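You operate a simulated robot arm through the tools that you are given. There is no shell and no other tool. Be economical: measure what you need, move in short steps, check, and stop when the job is done.

The job below is to be done with a simulated robot arm. You get a single attempt, and the scene is never put back.

Task
Move the lamp plug to the outlet by the radiator, then turn the lamp on by its key.
Fine: switch off before you pull; switch on once it is home.

The check looks at the end state, three seconds after you hand in, the way a careful person would. Anything else that was tipped, shoved, dropped, spilled or broken makes it a failure.

Robot
A 7-joint arm with a two-finger parallel gripper, fixed in place. Base frame: the origin is at the foot of the arm, x ahead of it, y to its left, z up; the work surface is at about z = 0.72. Units: m, rad, N and s.
With the tool pointing down near the work surface it reaches from about 0.36 to 0.78 m from the base axis. Its first joint turns from -2.897 to 2.897 rad. Payload 3.91 kg.
The tool frame sits at the grasp point between the pads (the TCP): z along the fingers, y along the line on which they close. The tips reach 0.03 m beyond it. The gripper opens to 0.11 m. The fingers are 0.02 m wide and 0.01 m thick; the gripper's body (0.048 by 0.112 m) begins 0.055 m behind the TCP.
Orientation is that of the tool frame in the base frame, as [roll, pitch, yaw] about the fixed x, y, z axes, in that order (R = Rz(yaw) Ry(pitch) Rx(roll)). With the fingers straight down and closing along the base's y, the tool's x points along the base's -x, its y along +y and its z along -z.

Tools
- The arm moves only by the tool nudge_tool. Its argument "targets" is a list of rows, each an object (a shift or turn left out is 0, a gripper value left out holds the last) with "angular": the turn, a rotation vector about the base's x, y, z in rad, a list of three; "offset": the shift along the base's x, y, z in m, a list of three; "gripper": the gripper command, from -1 (shut) to 1 (fully open), values between in proportion. In form: [{"angular": [ax, ay, az], "offset": [dx, dy, dz], "gripper": gripper}, ...]. A call has 1 to 10 rows; each row shifts and turns the commanded pose from where the row before left it. Each row takes 0.2 s and may step no farther than 0.05 m and 0.15 rad from the row before; otherwise, or with a gripper value out of range, the whole call is refused. Where a pose cannot be reached the arm comes as near as it can. A force on the tool above 90 N (or 10 N above the force at the start of the call, whichever is more), or a blocked arm, ends the call early, and 0.2 s more pass. Each finger travels about 0.153 m/s and halts on what it meets, pressing with about 29 N; the grip force reading is that of the motor and also rises with nothing between the fingers. The clock runs only during rows and for 0.2 s after the last one: add rows that do not move to give the fingers time. It gives the time, the measured TCP pose, the force on the tool (base axes), the opening and the grip force at its end, in the units of the frame above (readings bear some noise), with the torque about the TCP (base axes, N m) and any sound that the robot's microphone picked up, and new pictures: "views" is both (left out), scene, wrist or none.
- Cameras (640 x 400 px; columns grow to the right, rows downward): "scene" is fixed at [0.0503, 0.5001, 1.5223]; the picture's right is [-0.56, -0.83, 0.00], its down [-0.54, 0.36, -0.76] and it looks along [0.63, -0.42, -0.65] (base axes); focal length 330 px, centre (320, 200). "wrist" rides on the gripper at [0.077, 0.007, -0.114] in the tool frame; the picture's right is [-0.09, 1.00, 0.00], its down [-0.80, -0.07, -0.59] and it looks along [-0.59, -0.05, 0.80] (tool axes); focal length 270 px, centre (320, 200).
- slide_trunk(by): slides the trunk up (or, below 0, down) by that many m; the arm rides with it, the base frame stays. It gives what a move gives, with no picture.
- point_at(camera, pixels): for up to 12 pixels [column, row] of the newest picture of that camera ("zoom" is the newest enlarged one), the place [x, y, z] in the base frame of the surface seen there, good to about 0.003 m. No time passes.
- enlarge(camera, box): a new picture of the part [left, top, right, bottom] of that camera's present view, enlarged. No time passes.
- sign_off(): hands the job in; it is judged then, once.

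Keep the steps short. Do not move on a guess: measure, check each grasp and each placing, and mend mistakes. In all there are 80 turns and 200 pictures (those below and enlarged ones count). Leave the gripper open and the arm clear of the work at the hand-in unless told otherwise, and finish with a single line.

The tools are called after "Request:" by a JSON object that holds its "fn" and its "kwargs". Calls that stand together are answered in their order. nudge_tool: Moves the arm, as the interface text tells. Its arguments: {"type":"object","properties":{"targets":{"type":"array","items":{"type":"object","properties":{"angular":{"type":"array","items":{"type":"number"}},"offset":{"type":"array","items":{"type":"number"}},"gripper":{"type":"number"}}}},"views":{"type":"string","enum":["both","scene","wrist","none"]}},"required":["targets"]} The other tools are called the same way: slide_trunk (by) slides the trunk up or down; point_at (camera, pixels) gives the place of the surface under pixels of a picture; enlarge (camera, box) takes an enlarged picture of a part of a camera's view; sign_off () hands the job in.

At the start:

```text
t: 0.0
ee_pos: [0.3798, -0.0633, 1.0897]
orientation: [-3.14, 0.0, -3.14]
contact_force: [-1.3, -1.1, 0.2]
ft_torque: [0.01, 0.01, -0.04]
finger_gap: 0.1102
finger_force: 0.0
trunk travel left (down, up): [-0.45, 0.16]
```

scene: 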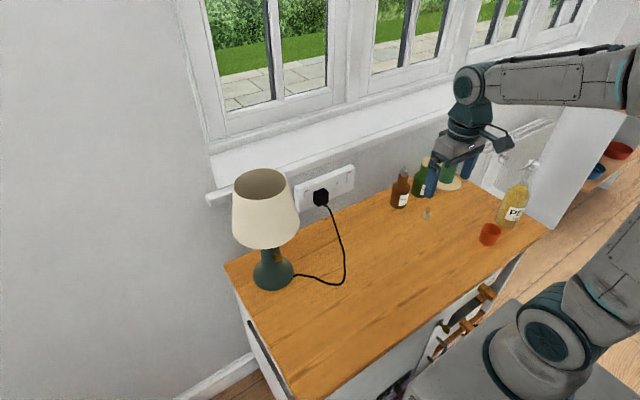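
wrist: 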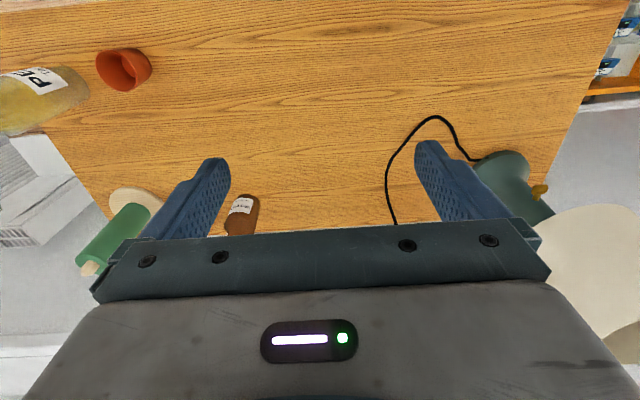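

The scene shows the lamp at left, a black plug in a wall socket near (320,197), and a radiator at the right near (520,135). I'll enlarge the lamp and plug, and the right-hand wall, to find the key and the target outlet.

Request:
{"fn": "enlarge", "kwargs": {"camera": "scene", "box": [220, 150, 380, 300]}}

Request:
{"fn": "enlarge", "kwargs": {"camera": "scene", "box": [380, 90, 560, 260]}}

```text
2.67 times, centred on (300, 225) of scene
```

zoom: 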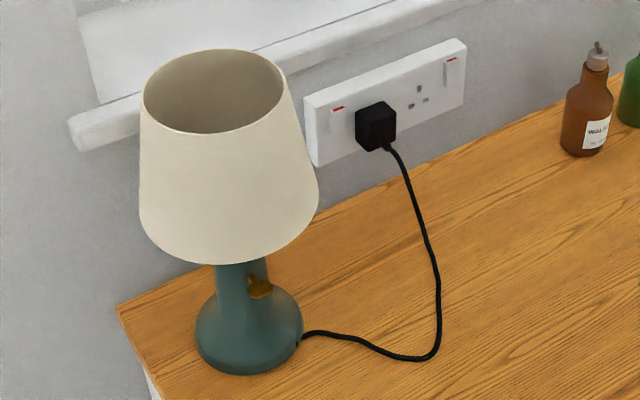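

```text
2.35 times, centred on (470, 175) of scene
```

zoom: 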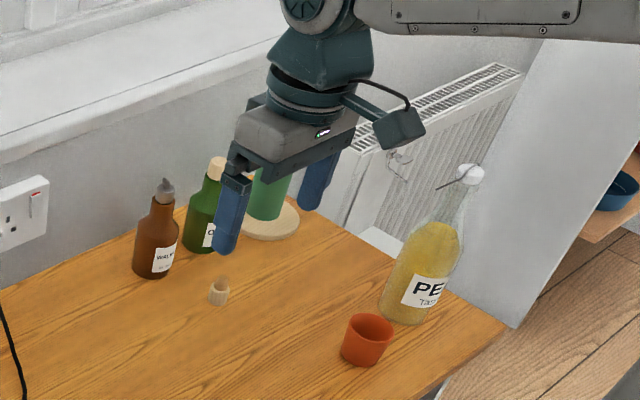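

I can see a switched double socket with rockers at its outer ends, and bottles between it and the radiator. I'll measure these, then look for an outlet hidden behind the gripper.

Request:
{"fn": "point_at", "kwargs": {"camera": "scene", "pixels": [[320, 198], [338, 183], [300, 195], [350, 178], [304, 192], [274, 272], [284, 258], [340, 285], [400, 190], [512, 200], [489, 235], [525, 140]]}}

Request:
{"fn": "enlarge", "kwargs": {"camera": "scene", "box": [285, 155, 365, 220]}}

Request:
{"fn": "enlarge", "kwargs": {"camera": "scene", "box": [245, 230, 325, 300]}}

```text
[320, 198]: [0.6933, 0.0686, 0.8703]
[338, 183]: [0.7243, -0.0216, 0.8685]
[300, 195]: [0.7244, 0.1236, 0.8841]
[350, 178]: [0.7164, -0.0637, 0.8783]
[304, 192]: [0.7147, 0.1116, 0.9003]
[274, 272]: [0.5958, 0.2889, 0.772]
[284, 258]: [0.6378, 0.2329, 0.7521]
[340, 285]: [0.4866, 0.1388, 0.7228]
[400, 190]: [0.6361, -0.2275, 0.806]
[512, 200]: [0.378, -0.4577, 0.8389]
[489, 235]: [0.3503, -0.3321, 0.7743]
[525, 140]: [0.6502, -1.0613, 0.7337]
```

```text
6.15 times, centred on (325, 188) of scene
```

zoom: 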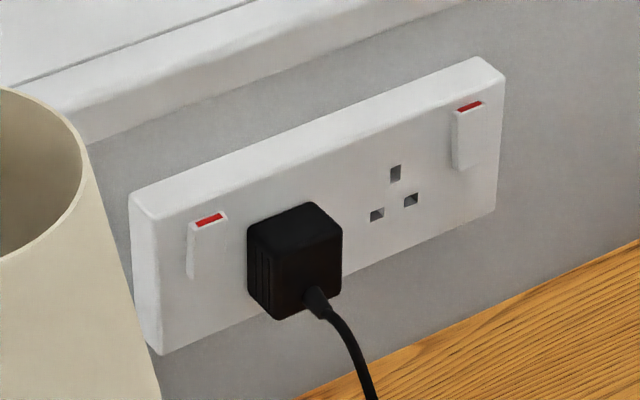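

```text
5.71 times, centred on (285, 265) of scene
```

zoom: 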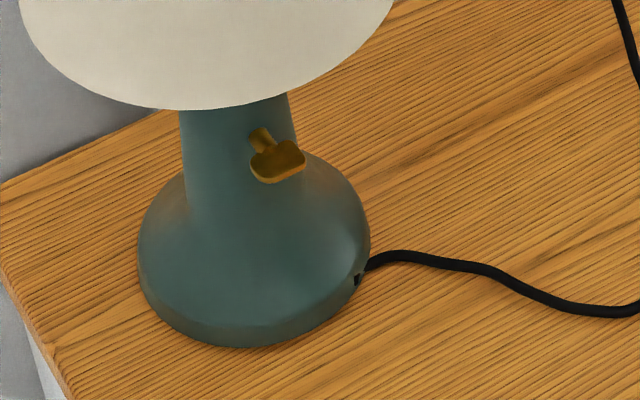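

The key is a flat brass tab on the near side of the lamp stem. I'll measure it, then raise the arm and move it back and aside to see the wall it hides.

Request:
{"fn": "point_at", "kwargs": {"camera": "zoom", "pixels": [[275, 163], [258, 163], [296, 158], [275, 178], [280, 145], [262, 138], [230, 160], [215, 340], [360, 280], [400, 255], [190, 130], [285, 120]]}}

Request:
{"fn": "nudge_tool", "kwargs": {"targets": [{"offset": [0, 0.05, 0]}, {"offset": [0, 0.05, 0]}, {"offset": [0, 0.05, 0]}, {"offset": [0, 0, 0]}]}}

```text
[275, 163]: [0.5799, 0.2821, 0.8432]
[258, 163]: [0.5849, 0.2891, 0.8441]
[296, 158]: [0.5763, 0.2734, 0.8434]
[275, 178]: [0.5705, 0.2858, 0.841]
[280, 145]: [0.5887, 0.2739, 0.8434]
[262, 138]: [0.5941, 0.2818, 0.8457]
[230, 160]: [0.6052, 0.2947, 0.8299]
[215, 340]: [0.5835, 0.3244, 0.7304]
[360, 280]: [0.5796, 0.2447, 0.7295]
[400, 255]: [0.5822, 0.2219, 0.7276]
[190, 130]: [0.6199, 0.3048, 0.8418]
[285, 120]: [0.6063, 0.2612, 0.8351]
```

```text
t: 1.0
ee_pos: [0.3788, 0.0881, 1.0903]
orientation: [-3.141, 0.0, -3.141]
contact_force: [0.1, 0.1, -0.5]
ft_torque: [0.01, -0.03, 0.0]
finger_gap: 0.1102
finger_force: 0.0
trunk travel left (down, up): [-0.45, 0.16]
```

scene: 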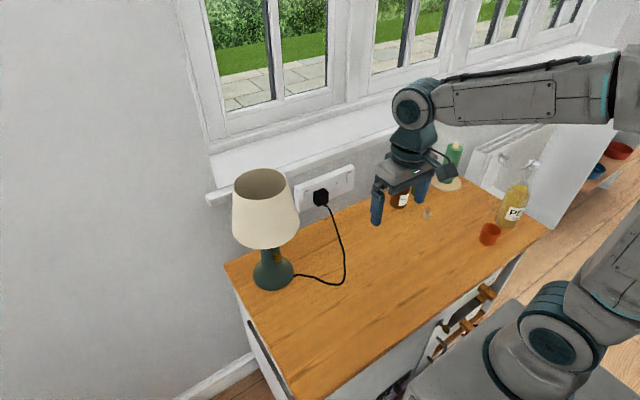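
wrist: 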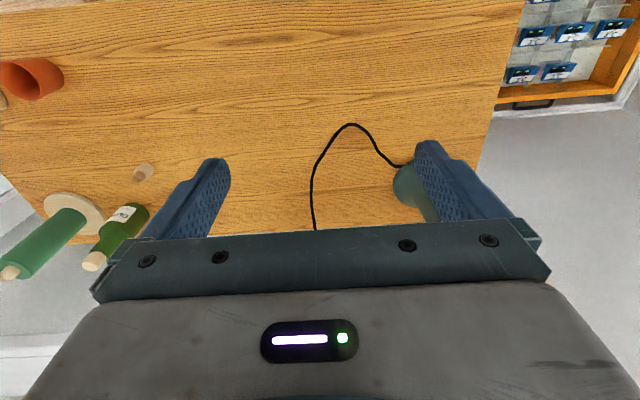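

Request:
{"fn": "enlarge", "kwargs": {"camera": "scene", "box": [340, 110, 560, 250]}}

Request:
{"fn": "enlarge", "kwargs": {"camera": "scene", "box": [285, 155, 365, 220]}}

```text
2.86 times, centred on (450, 180) of scene
```

zoom: 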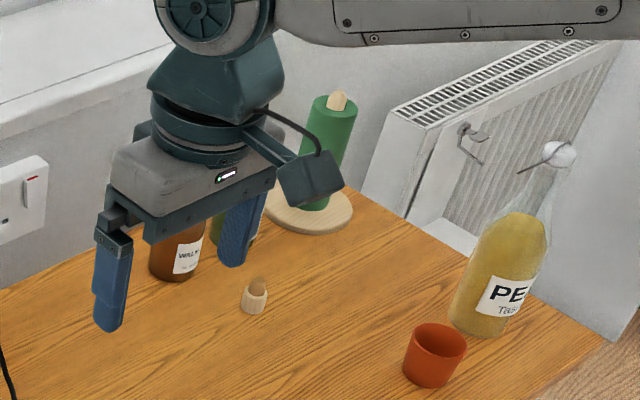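

```text
6.15 times, centred on (325, 188) of scene
```

zoom: 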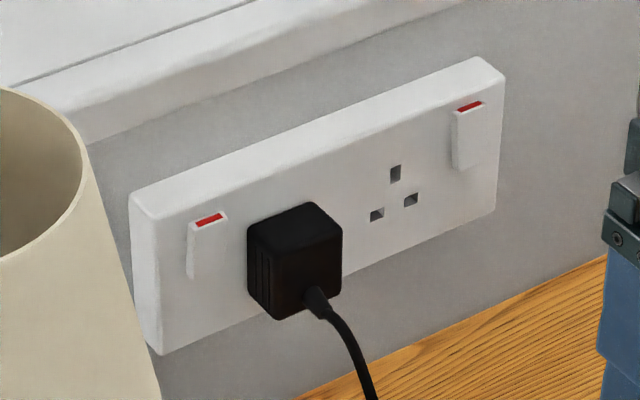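

Request:
{"fn": "point_at", "kwargs": {"camera": "zoom", "pixels": [[210, 220], [205, 235], [192, 270], [180, 250], [469, 106], [468, 120], [460, 162], [485, 140], [395, 173], [377, 216], [411, 200], [300, 210]]}}

Request:
{"fn": "enlarge", "kwargs": {"camera": "scene", "box": [300, 175, 320, 195]}}

Request:
{"fn": "enlarge", "kwargs": {"camera": "scene", "box": [335, 162, 355, 182]}}

```text
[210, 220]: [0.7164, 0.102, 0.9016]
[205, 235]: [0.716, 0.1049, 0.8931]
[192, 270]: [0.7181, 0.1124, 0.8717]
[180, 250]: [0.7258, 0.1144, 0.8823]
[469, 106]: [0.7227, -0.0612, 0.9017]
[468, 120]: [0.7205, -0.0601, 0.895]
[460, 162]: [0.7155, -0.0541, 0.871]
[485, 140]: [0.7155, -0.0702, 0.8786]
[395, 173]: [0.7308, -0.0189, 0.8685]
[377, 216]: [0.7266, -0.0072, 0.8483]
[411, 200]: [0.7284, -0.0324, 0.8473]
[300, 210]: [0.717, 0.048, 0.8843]
```

```text
16.00 times, centred on (310, 185) of scene
```

zoom: 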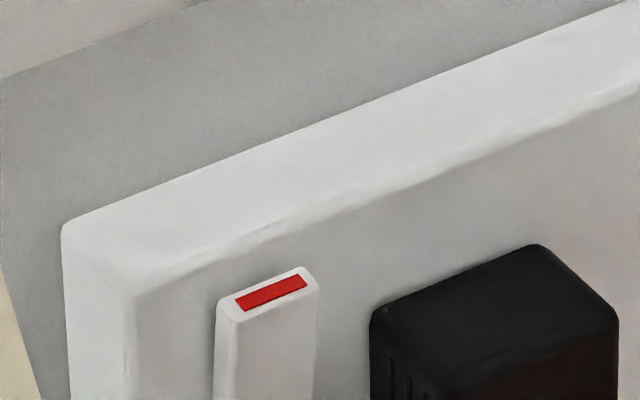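

```text
16.00 times, centred on (345, 172) of scene
```

zoom: 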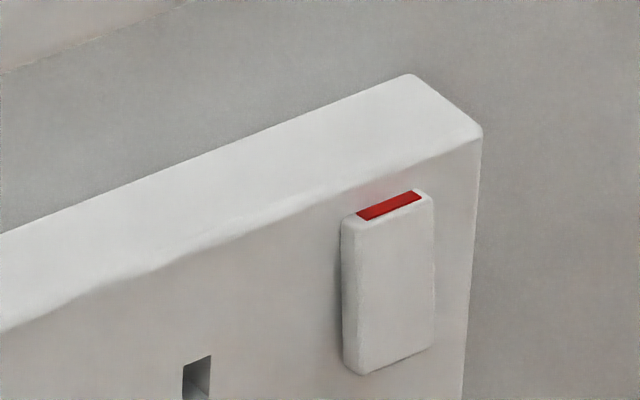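

Reading the socket: there is no other outlet, so the target is the right half, centred near y = -0.02. On the left rocker the top stands out (x 0.716 top, 0.718+ bottom, whole red top showing), so it is on. On the right rocker the bottom stands out (0.7155 against 0.7227), so it is off.

Plan:
1. Press the top of the left rocker.
2. Pull the plug and push it into the right half.
3. Press the bottom of the right rocker.
4. Turn the lamp key.

First I'll tilt the tool forward by 60° in free space, so it points toward the wall and 30° down.

Request:
{"fn": "nudge_tool", "kwargs": {"targets": [{"offset": [0.02, -0.01, 0], "angular": [0, -0.15, 0], "gripper": -1}, {"offset": [0.02, -0.01, 0], "angular": [0, -0.15, 0]}, {"offset": [0.02, -0.01, 0], "angular": [0, -0.15, 0]}, {"offset": [0.02, 0, 0], "angular": [0, -0.15, 0]}, {"offset": [0.02, 0, 0], "angular": [0, -0.15, 0]}, {"offset": [0.02, 0, 0], "angular": [0, -0.15, 0]}, {"offset": [0, 0, 0], "angular": [0, -0.147, 0]}, {}]}}

Request:
{"fn": "point_at", "kwargs": {"camera": "scene", "pixels": [[235, 200], [296, 210], [265, 172], [266, 245], [240, 240], [215, 200], [260, 190], [330, 165], [215, 155]]}}

```text
t: 2.8
ee_pos: [0.4977, 0.0587, 1.0904]
orientation: [-3.137, 1.047, -3.133]
contact_force: [-0.2, 0.8, 0.5]
ft_torque: [-0.07, -0.04, -0.05]
finger_gap: 0.0
finger_force: 28.8
trunk travel left (down, up): [-0.45, 0.16]
```

scene: 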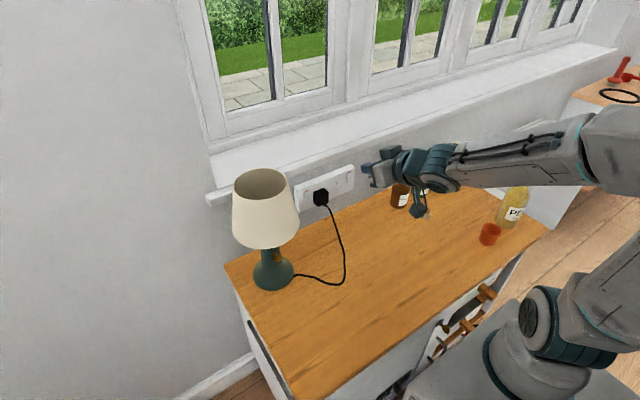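
wrist: 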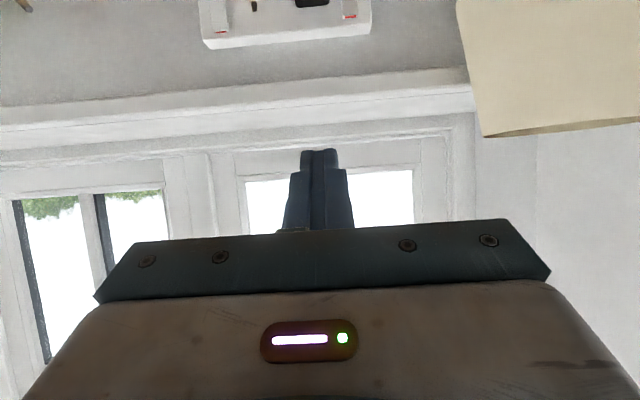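

```text
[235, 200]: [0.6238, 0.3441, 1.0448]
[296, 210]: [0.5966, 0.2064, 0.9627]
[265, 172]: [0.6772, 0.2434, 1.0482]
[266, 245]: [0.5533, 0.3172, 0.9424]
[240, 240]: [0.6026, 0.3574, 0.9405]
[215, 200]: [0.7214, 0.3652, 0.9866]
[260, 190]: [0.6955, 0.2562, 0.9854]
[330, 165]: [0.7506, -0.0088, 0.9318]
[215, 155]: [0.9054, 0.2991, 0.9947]
```

The tool is tilted as wanted. The sill front is at x≈0.70 and z≈0.955–0.985, and the shade starts at y≈0.20, so there is room. The rocker top is at (0.716, 0.104, 0.896), so I'll move the closed fingers to just in front of it.

Request:
{"fn": "nudge_tool", "kwargs": {"targets": [{"offset": [0.0278, 0.0075, -0.0315]}, {"offset": [0.0278, 0.0075, -0.0315]}, {"offset": [0.0278, 0.0075, -0.0315]}, {"offset": [0.0278, 0.0075, -0.0315]}, {"offset": [0.0278, 0.0075, -0.0315]}, {"offset": [0.0278, 0.0075, -0.0315]}, {}]}}

```text
t: 4.4
ee_pos: [0.6653, 0.1028, 0.9003]
orientation: [-3.14, 1.046, 3.141]
contact_force: [-0.1, 0.1, 0.3]
ft_torque: [-0.01, 0.03, -0.02]
finger_gap: 0.0
finger_force: 29.2
trunk travel left (down, up): [-0.45, 0.16]
```

scene: 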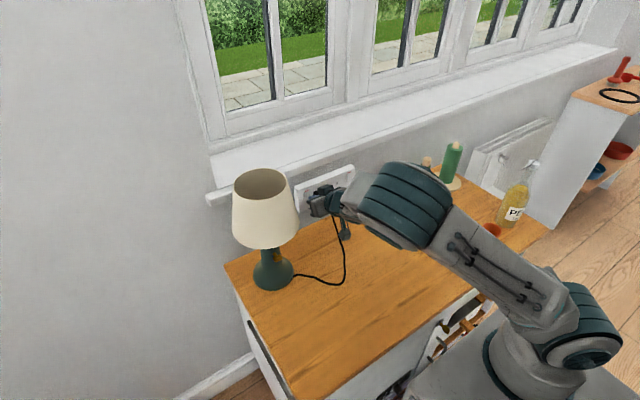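
wrist: 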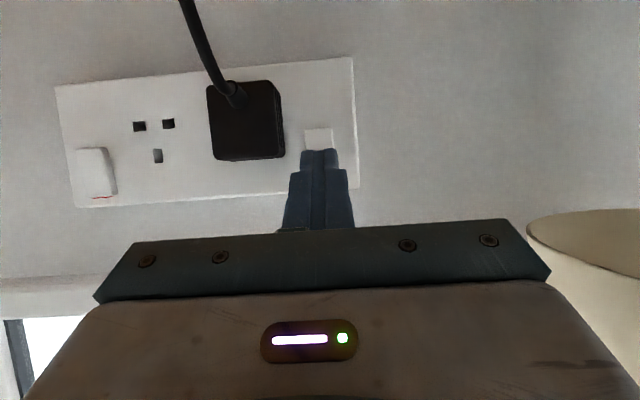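

The wrist camera now shows the socket (upside down) with the fingers right at the left rocker. I'll measure the plug, holes and rockers from this close view.

Request:
{"fn": "point_at", "kwargs": {"camera": "wrist", "pixels": [[319, 138], [309, 138], [329, 138], [95, 172], [97, 197], [94, 155], [139, 127], [168, 124], [158, 156], [213, 125], [276, 120], [246, 152]]}}

Request:
{"fn": "enlarge", "kwargs": {"camera": "wrist", "box": [50, 50, 370, 250]}}

```text
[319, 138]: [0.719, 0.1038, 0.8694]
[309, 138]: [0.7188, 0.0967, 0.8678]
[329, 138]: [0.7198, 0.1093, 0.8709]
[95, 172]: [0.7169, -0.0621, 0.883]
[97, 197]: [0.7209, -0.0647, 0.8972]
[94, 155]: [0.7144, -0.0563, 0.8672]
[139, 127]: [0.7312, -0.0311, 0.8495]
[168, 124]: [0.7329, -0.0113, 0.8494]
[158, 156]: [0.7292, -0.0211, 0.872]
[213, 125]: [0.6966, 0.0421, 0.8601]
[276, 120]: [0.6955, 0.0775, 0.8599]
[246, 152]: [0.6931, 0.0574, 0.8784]
```

```text
2.00 times, centred on (210, 150) of wrist
```

zoom: 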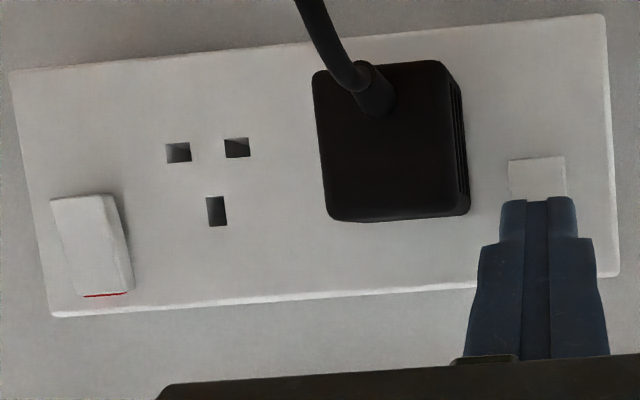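

The fingers are lined up with the left rocker at y≈0.103. I'll press in small steps.

Request:
{"fn": "nudge_tool", "kwargs": {"targets": [{"offset": [0.015, 0, 0]}, {"offset": [0.006, 0, 0]}, {"offset": [0.004, 0, 0]}, {"offset": [0.003, 0, 0]}], "views": "wrist"}}

```text
t: 5.4
ee_pos: [0.6864, 0.1033, 0.9005]
orientation: [-3.138, 1.042, -3.14]
contact_force: [-49.0, 1.8, 0.7]
ft_torque: [0.72, 0.29, 0.0]
finger_gap: 0.0001
finger_force: 29.6
trunk travel left (down, up): [-0.45, 0.16]
```

wrist: 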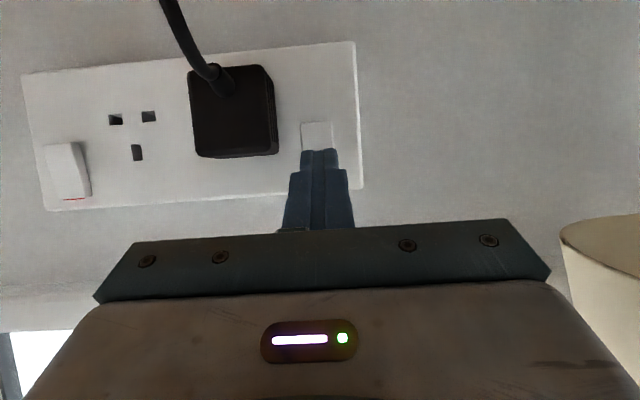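

The fingers met 49 N at x=0.686 and there was no click, so I may be pressing near the pivot. I'll back off and look at the rocker.

Request:
{"fn": "nudge_tool", "kwargs": {"targets": [{"offset": [-0.02, 0, 0]}, {"offset": [-0.02, 0, 0.01]}, {}], "views": "wrist"}}

Request:
{"fn": "enlarge", "kwargs": {"camera": "scene", "box": [290, 165, 340, 215]}}

Request:
{"fn": "enlarge", "kwargs": {"camera": "wrist", "box": [270, 90, 390, 210]}}

```text
t: 6.2
ee_pos: [0.6531, 0.102, 0.911]
orientation: [3.141, 1.046, -3.141]
contact_force: [-0.6, -0.2, -0.8]
ft_torque: [-0.02, 0.03, 0.0]
finger_gap: 0.0
finger_force: 29.3
trunk travel left (down, up): [-0.45, 0.16]
```

wrist: 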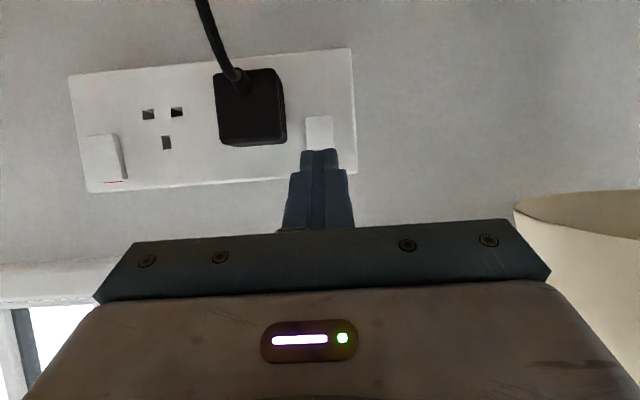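

```text
8.00 times, centred on (315, 190) of scene
```

zoom: 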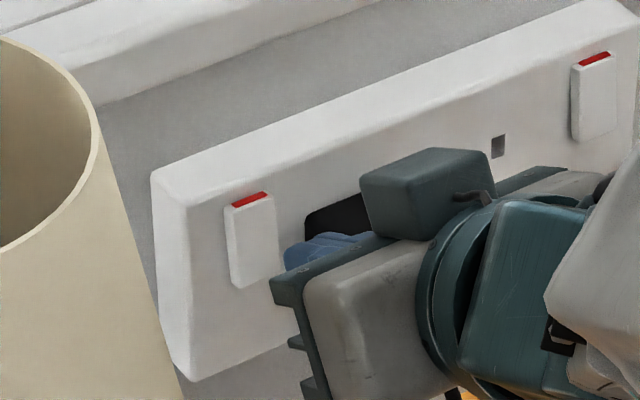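

```text
3.33 times, centred on (330, 150) of wrist
```

zoom: 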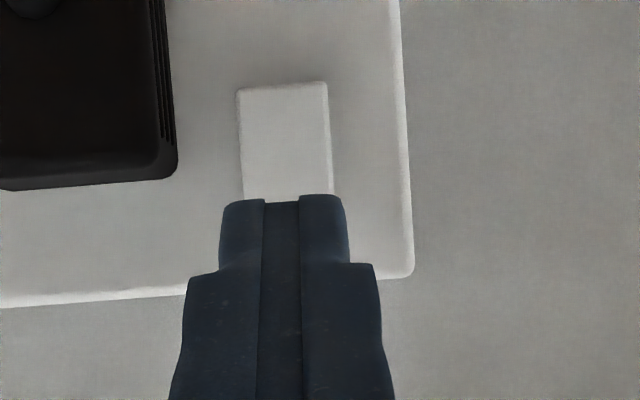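

The left rocker now looks just like the right one, with its bottom standing out, so the left socket is off. Next I'll measure the plug's sides for a centred grasp.

Request:
{"fn": "point_at", "kwargs": {"camera": "wrist", "pixels": [[217, 105], [218, 120], [220, 135], [277, 85], [279, 105], [281, 125], [284, 115], [250, 72], [252, 143], [250, 110]]}}

Request:
{"fn": "enlarge", "kwargs": {"camera": "wrist", "box": [120, 50, 320, 180]}}

```text
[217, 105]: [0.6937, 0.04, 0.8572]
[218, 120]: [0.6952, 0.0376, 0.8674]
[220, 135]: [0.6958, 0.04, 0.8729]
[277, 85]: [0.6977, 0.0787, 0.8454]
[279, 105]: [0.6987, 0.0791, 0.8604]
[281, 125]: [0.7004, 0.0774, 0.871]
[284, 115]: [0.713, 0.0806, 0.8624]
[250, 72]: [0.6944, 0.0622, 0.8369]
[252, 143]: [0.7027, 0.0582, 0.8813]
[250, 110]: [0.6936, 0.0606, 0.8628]
```

```text
3.08 times, centred on (220, 115) of wrist
```

zoom: 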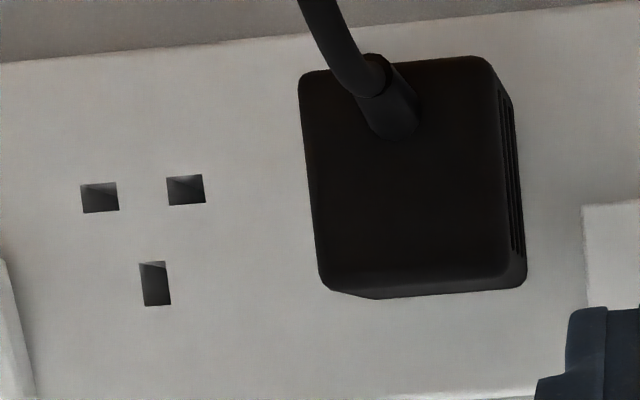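

The plug spans y 0.038–0.081 and z 0.836–0.883, with its front at x≈0.694. I'll move to in front of it with the fingers opened to about 0.06.

Request:
{"fn": "nudge_tool", "kwargs": {"targets": [{"offset": [-0.013, -0.02, -0.018], "gripper": 0.09}, {"offset": [0, -0.022, -0.02], "gripper": 0.09}, {}, {}], "views": "wrist"}}

```text
t: 7.2
ee_pos: [0.6396, 0.0611, 0.8722]
orientation: [-3.142, 1.045, -3.139]
contact_force: [-0.4, 0.1, -0.7]
ft_torque: [0.01, 0.02, -0.01]
finger_gap: 0.0597
finger_force: 0.0
trunk travel left (down, up): [-0.45, 0.16]
```

wrist: 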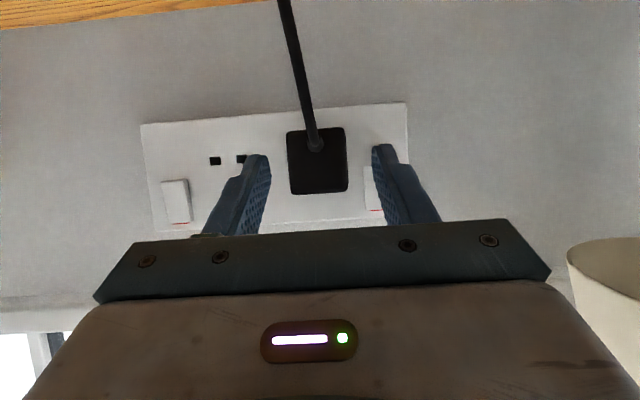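

The plug sits between the fingers. I'll advance to TCP x≈0.682, which keeps the tips short of the rocker and plate, then close.

Request:
{"fn": "nudge_tool", "kwargs": {"targets": [{"offset": [0.02, 0, 0]}, {"offset": [0.02, -0.0005, 0]}, {"offset": [0.002, 0, 0]}], "views": "wrist"}}

Request:
{"fn": "point_at", "kwargs": {"camera": "wrist", "pixels": [[215, 160]]}}

```text
t: 8.0
ee_pos: [0.6824, 0.0604, 0.8721]
orientation: [-3.14, 1.045, -3.141]
contact_force: [0.7, -0.1, 0.2]
ft_torque: [-0.01, 0.01, 0.0]
finger_gap: 0.06
finger_force: 0.0
trunk travel left (down, up): [-0.45, 0.16]
```

wrist: 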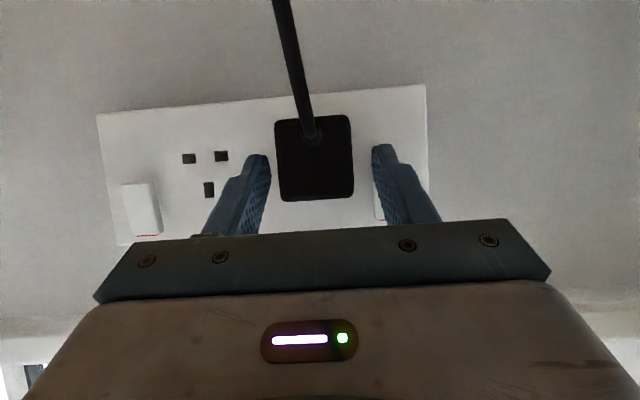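

```text
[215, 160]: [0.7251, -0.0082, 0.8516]
```

Request:
{"fn": "nudge_tool", "kwargs": {"targets": [{"offset": [0, -0.0008, 0], "gripper": -0.3}, {"gripper": -1}, {}], "views": "wrist"}}

Request:
{"fn": "point_at", "kwargs": {"camera": "wrist", "pixels": [[189, 159], [221, 156], [209, 190]]}}

```text
t: 8.8
ee_pos: [0.6834, 0.0591, 0.8712]
orientation: [-3.138, 1.046, 3.14]
contact_force: [0.9, -2.7, 0.0]
ft_torque: [-0.03, 0.0, -0.11]
finger_gap: 0.0409
finger_force: 29.1
trunk travel left (down, up): [-0.45, 0.16]
```

wrist: 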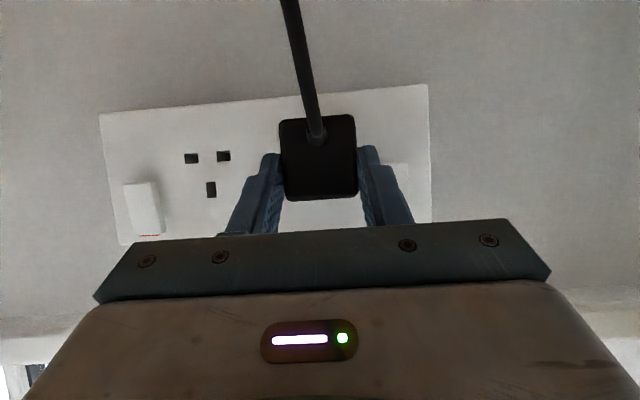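

```text
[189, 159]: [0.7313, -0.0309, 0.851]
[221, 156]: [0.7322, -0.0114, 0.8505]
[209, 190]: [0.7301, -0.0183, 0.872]
```

The grip is firm with a gap of 0.041 and 29 N. I'll pull straight out along -x.

Request:
{"fn": "nudge_tool", "kwargs": {"targets": [{"offset": [-0.006, 0, 0]}, {"offset": [-0.008, 0, 0]}, {"offset": [-0.01, 0, 0]}, {"offset": [-0.01, 0, 0]}, {"offset": [-0.01, 0, 0]}]}}

```text
t: 10.0
ee_pos: [0.6395, 0.0585, 0.874]
orientation: [-3.139, 1.047, -3.138]
contact_force: [0.1, 0.9, 0.5]
ft_torque: [0.03, 0.01, -0.03]
finger_gap: 0.041
finger_force: 29.2
trunk travel left (down, up): [-0.45, 0.16]
```

scene: 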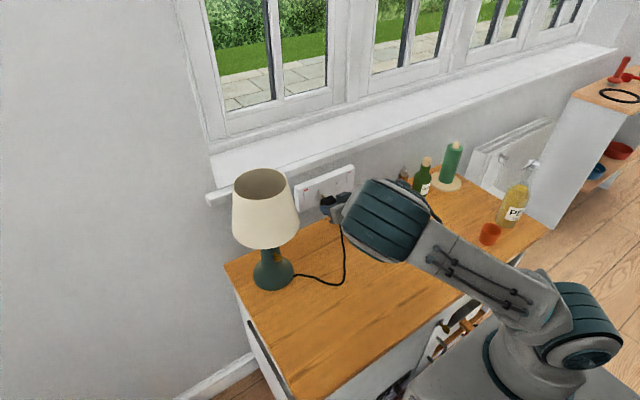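
wrist: 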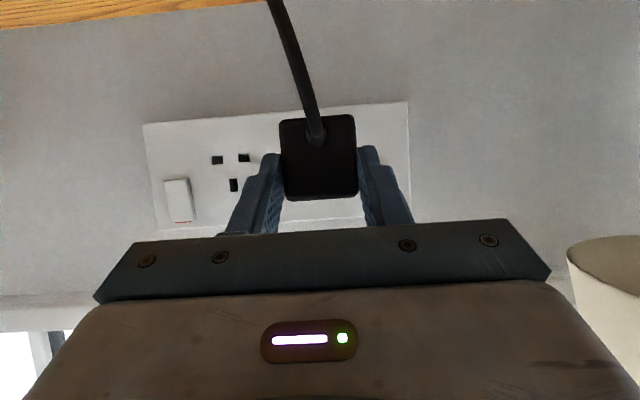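

The plug is out. I'll shift it by about -0.08 in y to face the right half, then check alignment.

Request:
{"fn": "nudge_tool", "kwargs": {"targets": [{"offset": [0, -0.027, 0]}, {"offset": [0, -0.027, 0]}, {"offset": [0, -0.026, -0.001]}, {}, {}]}}

Request:
{"fn": "enlarge", "kwargs": {"camera": "scene", "box": [290, 150, 370, 220]}}

Request:
{"fn": "enlarge", "kwargs": {"camera": "wrist", "box": [220, 80, 520, 260]}}

```text
t: 11.2
ee_pos: [0.6395, -0.0212, 0.8704]
orientation: [3.141, 1.047, -3.14]
contact_force: [-0.8, 0.3, 0.3]
ft_torque: [-0.01, 0.02, -0.01]
finger_gap: 0.041
finger_force: 29.0
trunk travel left (down, up): [-0.45, 0.16]
```

scene: 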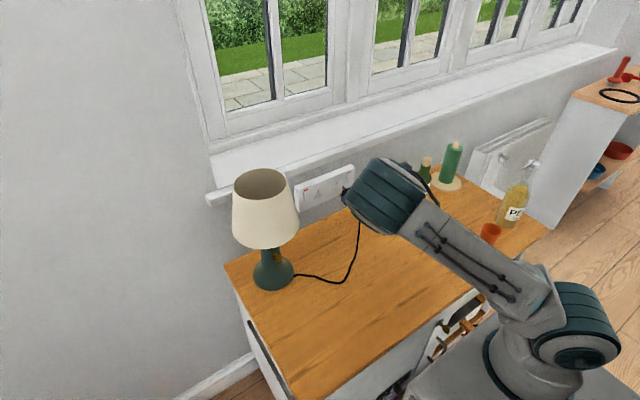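
wrist: 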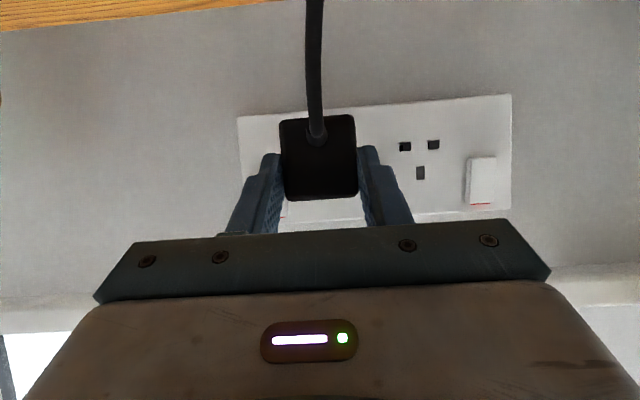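

```text
5.71 times, centred on (330, 185) of scene
```

zoom: 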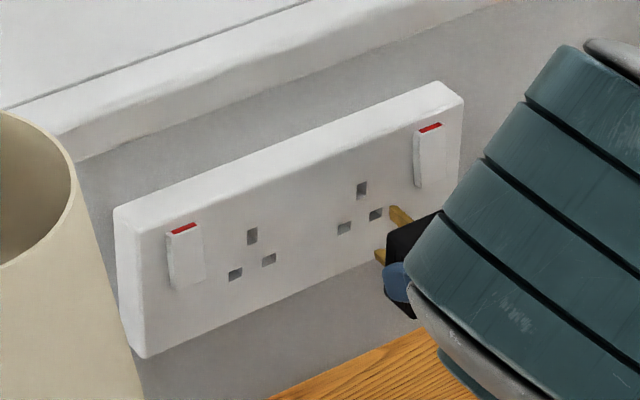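

```text
2.13 times, centred on (370, 170) of wrist
```

zoom: 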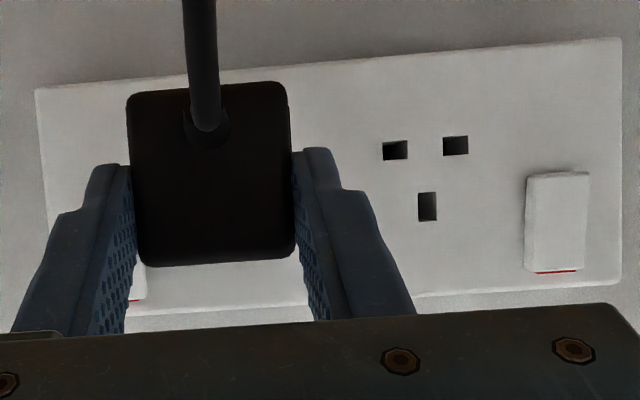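

All six holes and the pins are visible. I'll enlarge further to measure the exact left-to-right hole shift.

Request:
{"fn": "enlarge", "kwargs": {"camera": "scene", "box": [310, 178, 350, 203]}}

```text
16.00 times, centred on (330, 190) of scene
```

zoom: 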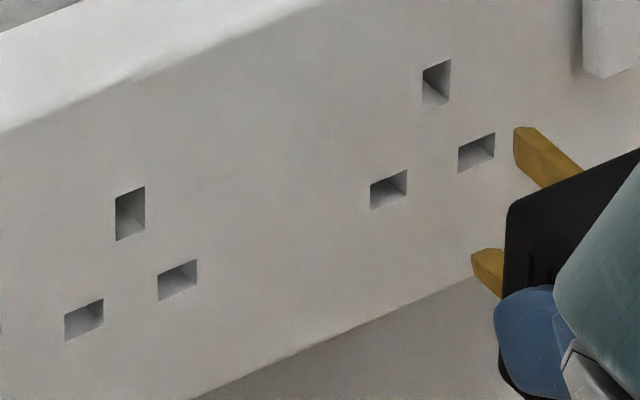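

Request:
{"fn": "point_at", "kwargs": {"camera": "zoom", "pixels": [[112, 215], [149, 210], [419, 84], [454, 80], [61, 325], [107, 312], [367, 195], [410, 182], [154, 285], [200, 271], [454, 158], [498, 144]]}}

Request:
{"fn": "point_at", "kwargs": {"camera": "zoom", "pixels": [[524, 127], [515, 160], [514, 130], [474, 275], [472, 255], [500, 250], [545, 145]]}}

```text
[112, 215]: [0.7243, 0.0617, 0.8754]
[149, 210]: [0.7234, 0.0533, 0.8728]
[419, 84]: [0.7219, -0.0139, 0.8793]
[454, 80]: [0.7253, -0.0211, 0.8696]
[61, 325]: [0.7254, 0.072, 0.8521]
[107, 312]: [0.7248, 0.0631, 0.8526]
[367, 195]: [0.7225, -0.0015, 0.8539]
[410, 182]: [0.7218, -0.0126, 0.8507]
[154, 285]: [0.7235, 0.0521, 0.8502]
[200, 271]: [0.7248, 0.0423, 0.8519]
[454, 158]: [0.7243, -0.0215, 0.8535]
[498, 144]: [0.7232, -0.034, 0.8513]
```

```text
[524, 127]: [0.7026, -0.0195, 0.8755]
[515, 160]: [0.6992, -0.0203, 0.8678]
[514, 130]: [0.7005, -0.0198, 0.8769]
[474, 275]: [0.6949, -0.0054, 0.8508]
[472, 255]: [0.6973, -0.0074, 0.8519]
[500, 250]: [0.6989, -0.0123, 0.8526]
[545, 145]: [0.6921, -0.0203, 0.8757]
```

Comparing matching holes gives a shift of -0.075 in y between the two halves. I moved -0.080, so I'll correct by +0.005 in y and +0.001 in z, then check before inserting.

Request:
{"fn": "nudge_tool", "kwargs": {"targets": [{"offset": [0, 0.005, 0.001]}, {"offset": [0.012, 0, 0]}, {}, {}], "views": "scene"}}

Request:
{"fn": "enlarge", "kwargs": {"camera": "scene", "box": [310, 178, 350, 203]}}

```text
t: 12.2
ee_pos: [0.6518, -0.0149, 0.8725]
orientation: [-3.139, 1.047, -3.139]
contact_force: [-0.3, 0.0, 0.4]
ft_torque: [0.03, 0.0, 0.03]
finger_gap: 0.041
finger_force: 28.8
trunk travel left (down, up): [-0.45, 0.16]
```

scene: 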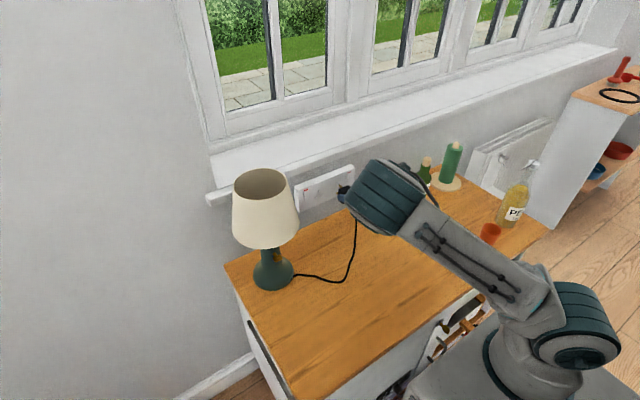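

```text
16.00 times, centred on (330, 190) of scene
```

zoom: 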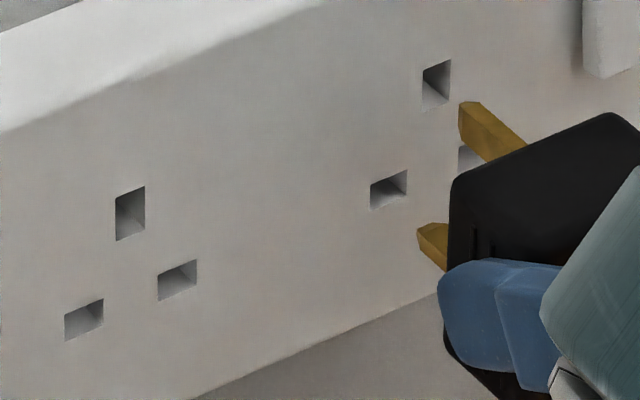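

The pin-tip corners project along +x onto the hole corners to within about 1 mm. There are about 12 mm to the holes and 31 mm to seated. I'll start the insertion gently.

Request:
{"fn": "nudge_tool", "kwargs": {"targets": [{"offset": [0.008, 0, 0]}, {"offset": [0.005, 0, 0]}, {"offset": [0.004, 0, 0]}], "views": "scene"}}

Request:
{"fn": "enlarge", "kwargs": {"camera": "scene", "box": [310, 173, 350, 198]}}

```text
t: 13.0
ee_pos: [0.669, -0.0159, 0.8727]
orientation: [-3.141, 1.045, -3.14]
contact_force: [0.0, 0.3, 0.2]
ft_torque: [0.03, -0.01, -0.06]
finger_gap: 0.0407
finger_force: 29.1
trunk travel left (down, up): [-0.45, 0.16]
```

scene: 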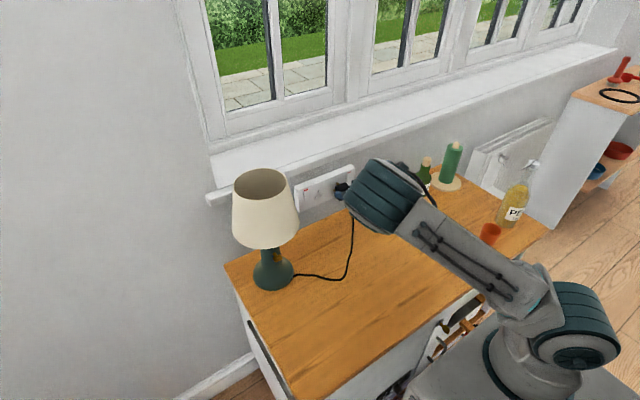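

```text
16.00 times, centred on (330, 186) of scene
```

zoom: 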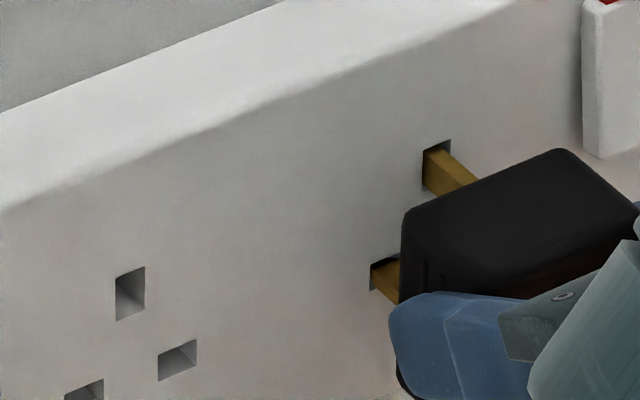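

The pins have entered the holes with no side force. I'll push the plug home.

Request:
{"fn": "nudge_tool", "kwargs": {"targets": [{"offset": [0.006, 0, 0]}, {"offset": [0.005, 0, 0]}, {"offset": [0.003, 0, 0]}, {"offset": [0.002, 0, 0]}, {}]}}

Request:
{"fn": "enlarge", "kwargs": {"camera": "scene", "box": [310, 163, 360, 203]}}

```text
t: 14.2
ee_pos: [0.6831, -0.016, 0.8736]
orientation: [3.141, 1.046, -3.138]
contact_force: [-6.9, 1.3, -1.4]
ft_torque: [0.01, 0.15, 0.07]
finger_gap: 0.0409
finger_force: 29.2
trunk travel left (down, up): [-0.45, 0.16]
```

scene: 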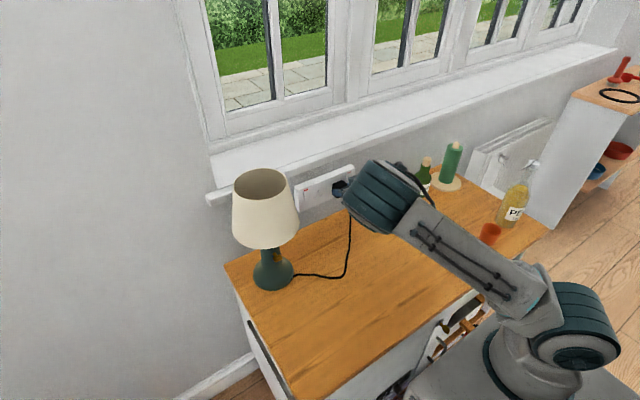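
wrist: 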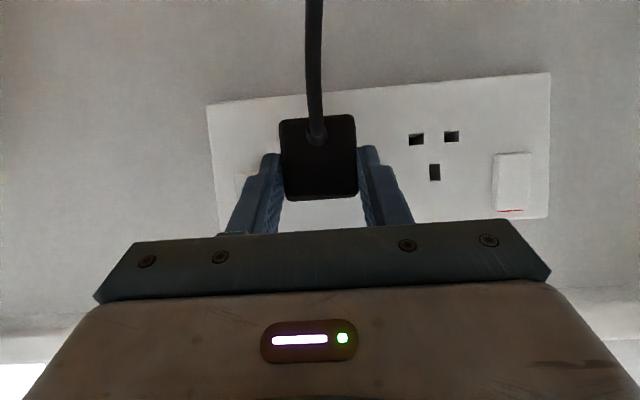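

```text
10.00 times, centred on (335, 183) of scene
```

zoom: 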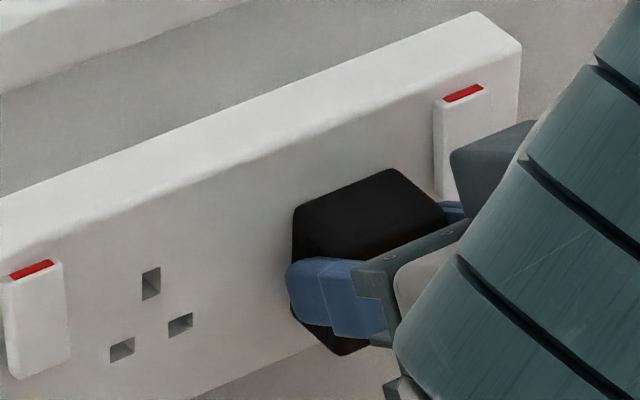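

It looks nearly flush with a 7 N push. I'll press a few more mm to confirm it is seated.

Request:
{"fn": "nudge_tool", "kwargs": {"targets": [{"offset": [0.002, 0, 0]}, {"offset": [0.002, 0, 0]}, {"offset": [0.001, 0, 0]}], "views": "none"}}

Request:
{"fn": "enlarge", "kwargs": {"camera": "scene", "box": [325, 170, 350, 195]}}

```text
t: 15.0
ee_pos: [0.6857, -0.0156, 0.8739]
orientation: [-3.139, 1.045, -3.138]
contact_force: [-41.2, 5.3, -3.4]
ft_torque: [0.15, 0.4, 0.31]
finger_gap: 0.0414
finger_force: 29.1
trunk travel left (down, up): [-0.45, 0.16]
```

```text
16.00 times, centred on (338, 182) of scene
```

zoom: 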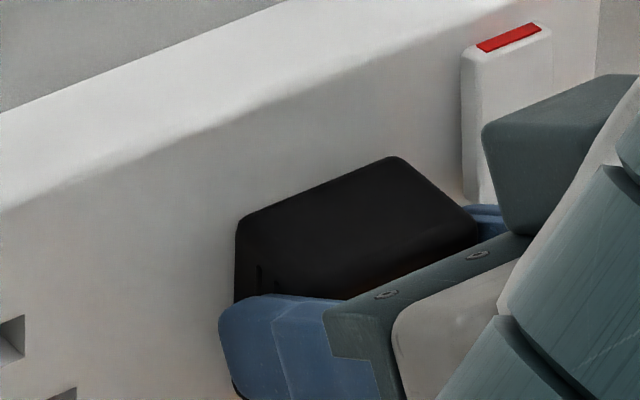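

The plug is seated: 41 N of resistance with no more travel. I'll relax the push, open only slightly because the right rocker is close to the finger, and back away.

Request:
{"fn": "nudge_tool", "kwargs": {"targets": [{"offset": [-0.004, 0, 0]}, {"gripper": -0.12}, {}, {"offset": [-0.015, 0, 0]}, {"offset": [-0.03, 0, 0]}, {"offset": [-0.03, 0, 0.0]}, {}]}}

Request:
{"fn": "enlarge", "kwargs": {"camera": "wrist", "box": [150, 60, 510, 260]}}

Request:
{"fn": "enlarge", "kwargs": {"camera": "scene", "box": [310, 158, 360, 203]}}

```text
t: 16.6
ee_pos: [0.6087, -0.0154, 0.8736]
orientation: [-3.14, 1.047, -3.139]
contact_force: [0.4, -0.4, -0.4]
ft_torque: [0.01, -0.04, -0.02]
finger_gap: 0.0484
finger_force: 0.1
trunk travel left (down, up): [-0.45, 0.16]
```

scene: 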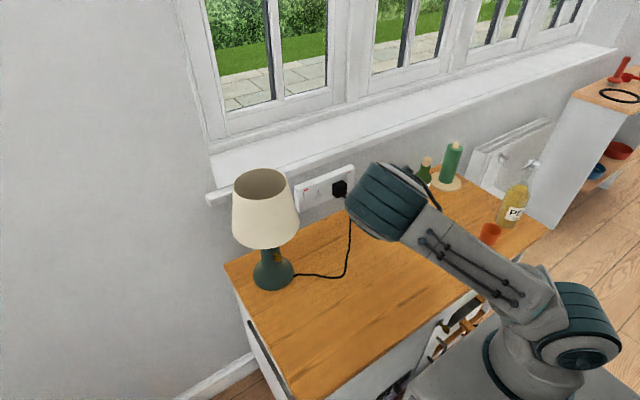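
wrist: 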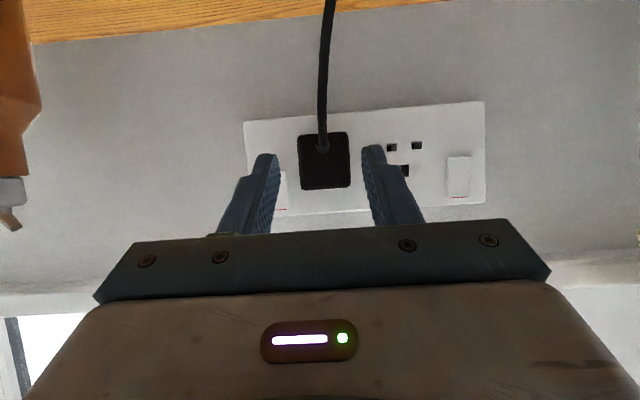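

```text
1.78 times, centred on (330, 160) of wrist
```

zoom: 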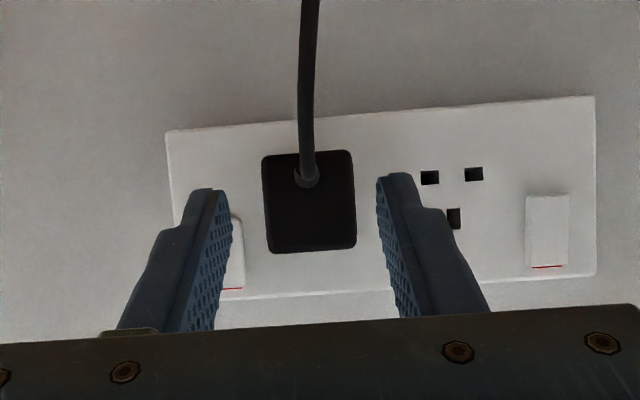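

```text
8.89 times, centred on (335, 180) of scene
```

zoom: 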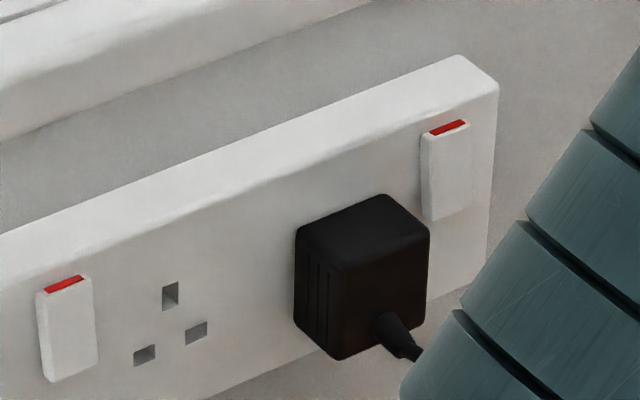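

The plug is flush in the right outlet. I'll compare the two rockers closely.

Request:
{"fn": "enlarge", "kwargs": {"camera": "scene", "box": [335, 162, 355, 182]}}

Request:
{"fn": "point_at", "kwargs": {"camera": "zoom", "pixels": [[395, 250], [390, 340], [390, 290]]}}

Request:
{"fn": "enlarge", "kwargs": {"camera": "scene", "box": [300, 178, 320, 198]}}

```text
16.00 times, centred on (345, 172) of scene
```

zoom: 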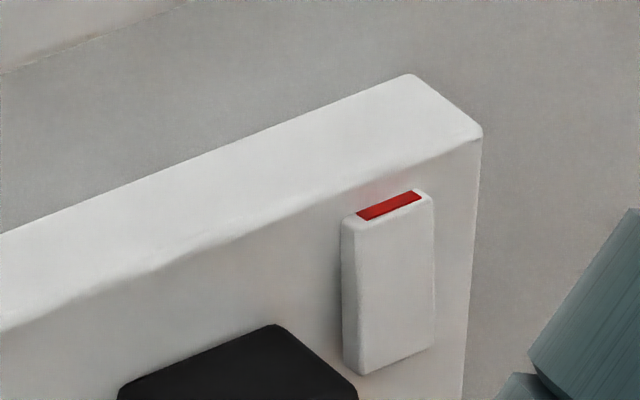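

```text
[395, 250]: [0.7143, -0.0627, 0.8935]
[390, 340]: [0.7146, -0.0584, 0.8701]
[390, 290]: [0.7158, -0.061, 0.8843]
```

```text
16.00 times, centred on (310, 188) of scene
```

zoom: 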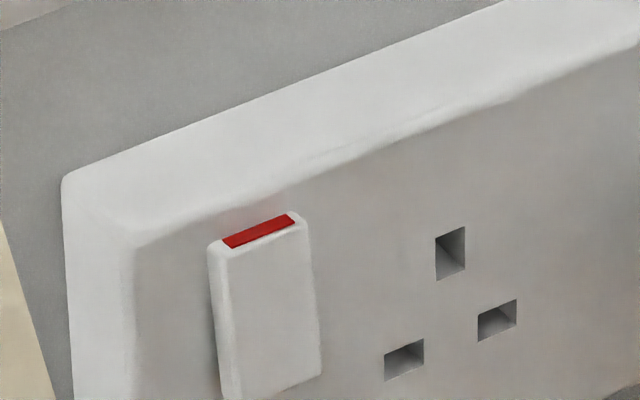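

The right rocker is unchanged (off) and the left is off. I'll close the fingers and line up with the bottom of the right rocker at y≈-0.060, contacting at z≈0.873.

Request:
{"fn": "nudge_tool", "kwargs": {"targets": [{"offset": [0, -0.022, 0.003], "gripper": -1}, {"offset": [0, -0.023, 0.002]}, {"offset": [0.03, 0, 0]}, {"offset": [0.02, 0, 0]}, {}], "views": "wrist"}}

Request:
{"fn": "enlarge", "kwargs": {"camera": "wrist", "box": [260, 80, 440, 220]}}

```text
t: 17.8
ee_pos: [0.6604, -0.061, 0.878]
orientation: [-3.14, 1.046, -3.14]
contact_force: [-0.3, -0.3, -0.4]
ft_torque: [0.01, 0.04, -0.02]
finger_gap: 0.0001
finger_force: 29.0
trunk travel left (down, up): [-0.45, 0.16]
```

wrist: 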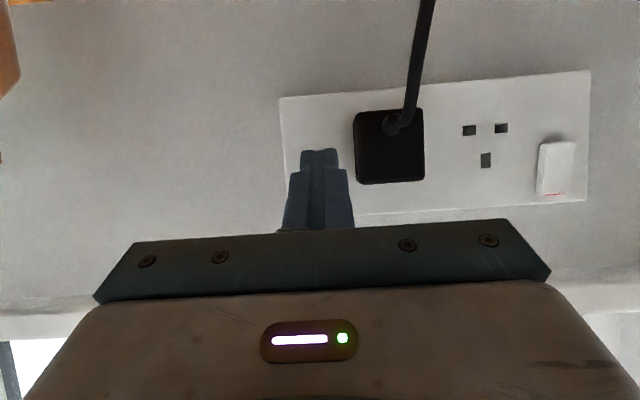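

```text
2.86 times, centred on (350, 150) of wrist
```

zoom: 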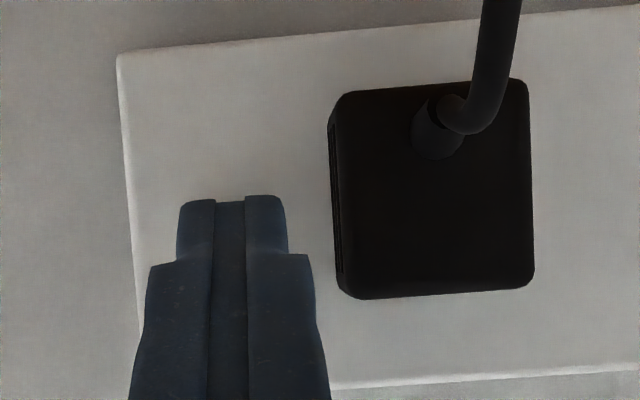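

Request:
{"fn": "nudge_tool", "kwargs": {"targets": [{"offset": [0.015, 0, 0]}, {"offset": [0.006, 0, 0]}, {"offset": [0.004, 0, 0]}, {"offset": [0.003, 0, 0]}], "views": "none"}}

Request:
{"fn": "nudge_tool", "kwargs": {"targets": [{"offset": [-0.028, 0, 0]}, {"offset": [-0.03, 0, 0]}, {}], "views": "both"}}

Request:
{"fn": "enlarge", "kwargs": {"camera": "scene", "box": [335, 162, 355, 182]}}

```text
t: 18.8
ee_pos: [0.6863, -0.0597, 0.8777]
orientation: [-3.14, 1.045, -3.14]
contact_force: [-9.6, 1.0, -0.1]
ft_torque: [0.05, 0.06, 0.06]
finger_gap: 0.0001
finger_force: 28.5
trunk travel left (down, up): [-0.45, 0.16]
```

```text
t: 19.6
ee_pos: [0.6304, -0.0595, 0.8777]
orientation: [3.142, 1.047, -3.139]
contact_force: [-0.2, 0.0, 0.1]
ft_torque: [-0.01, 0.01, 0.0]
finger_gap: 0.0002
finger_force: 29.0
trunk travel left (down, up): [-0.45, 0.16]
```

scene: 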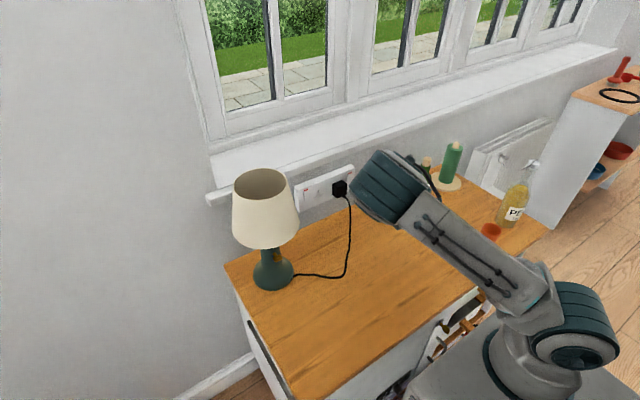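
wrist: 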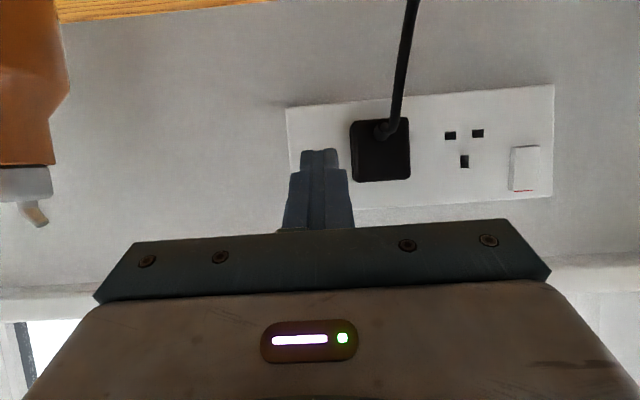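

```text
16.00 times, centred on (345, 172) of scene
```

zoom: 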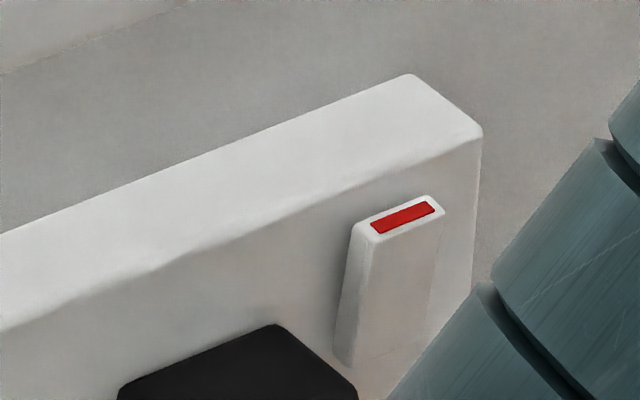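

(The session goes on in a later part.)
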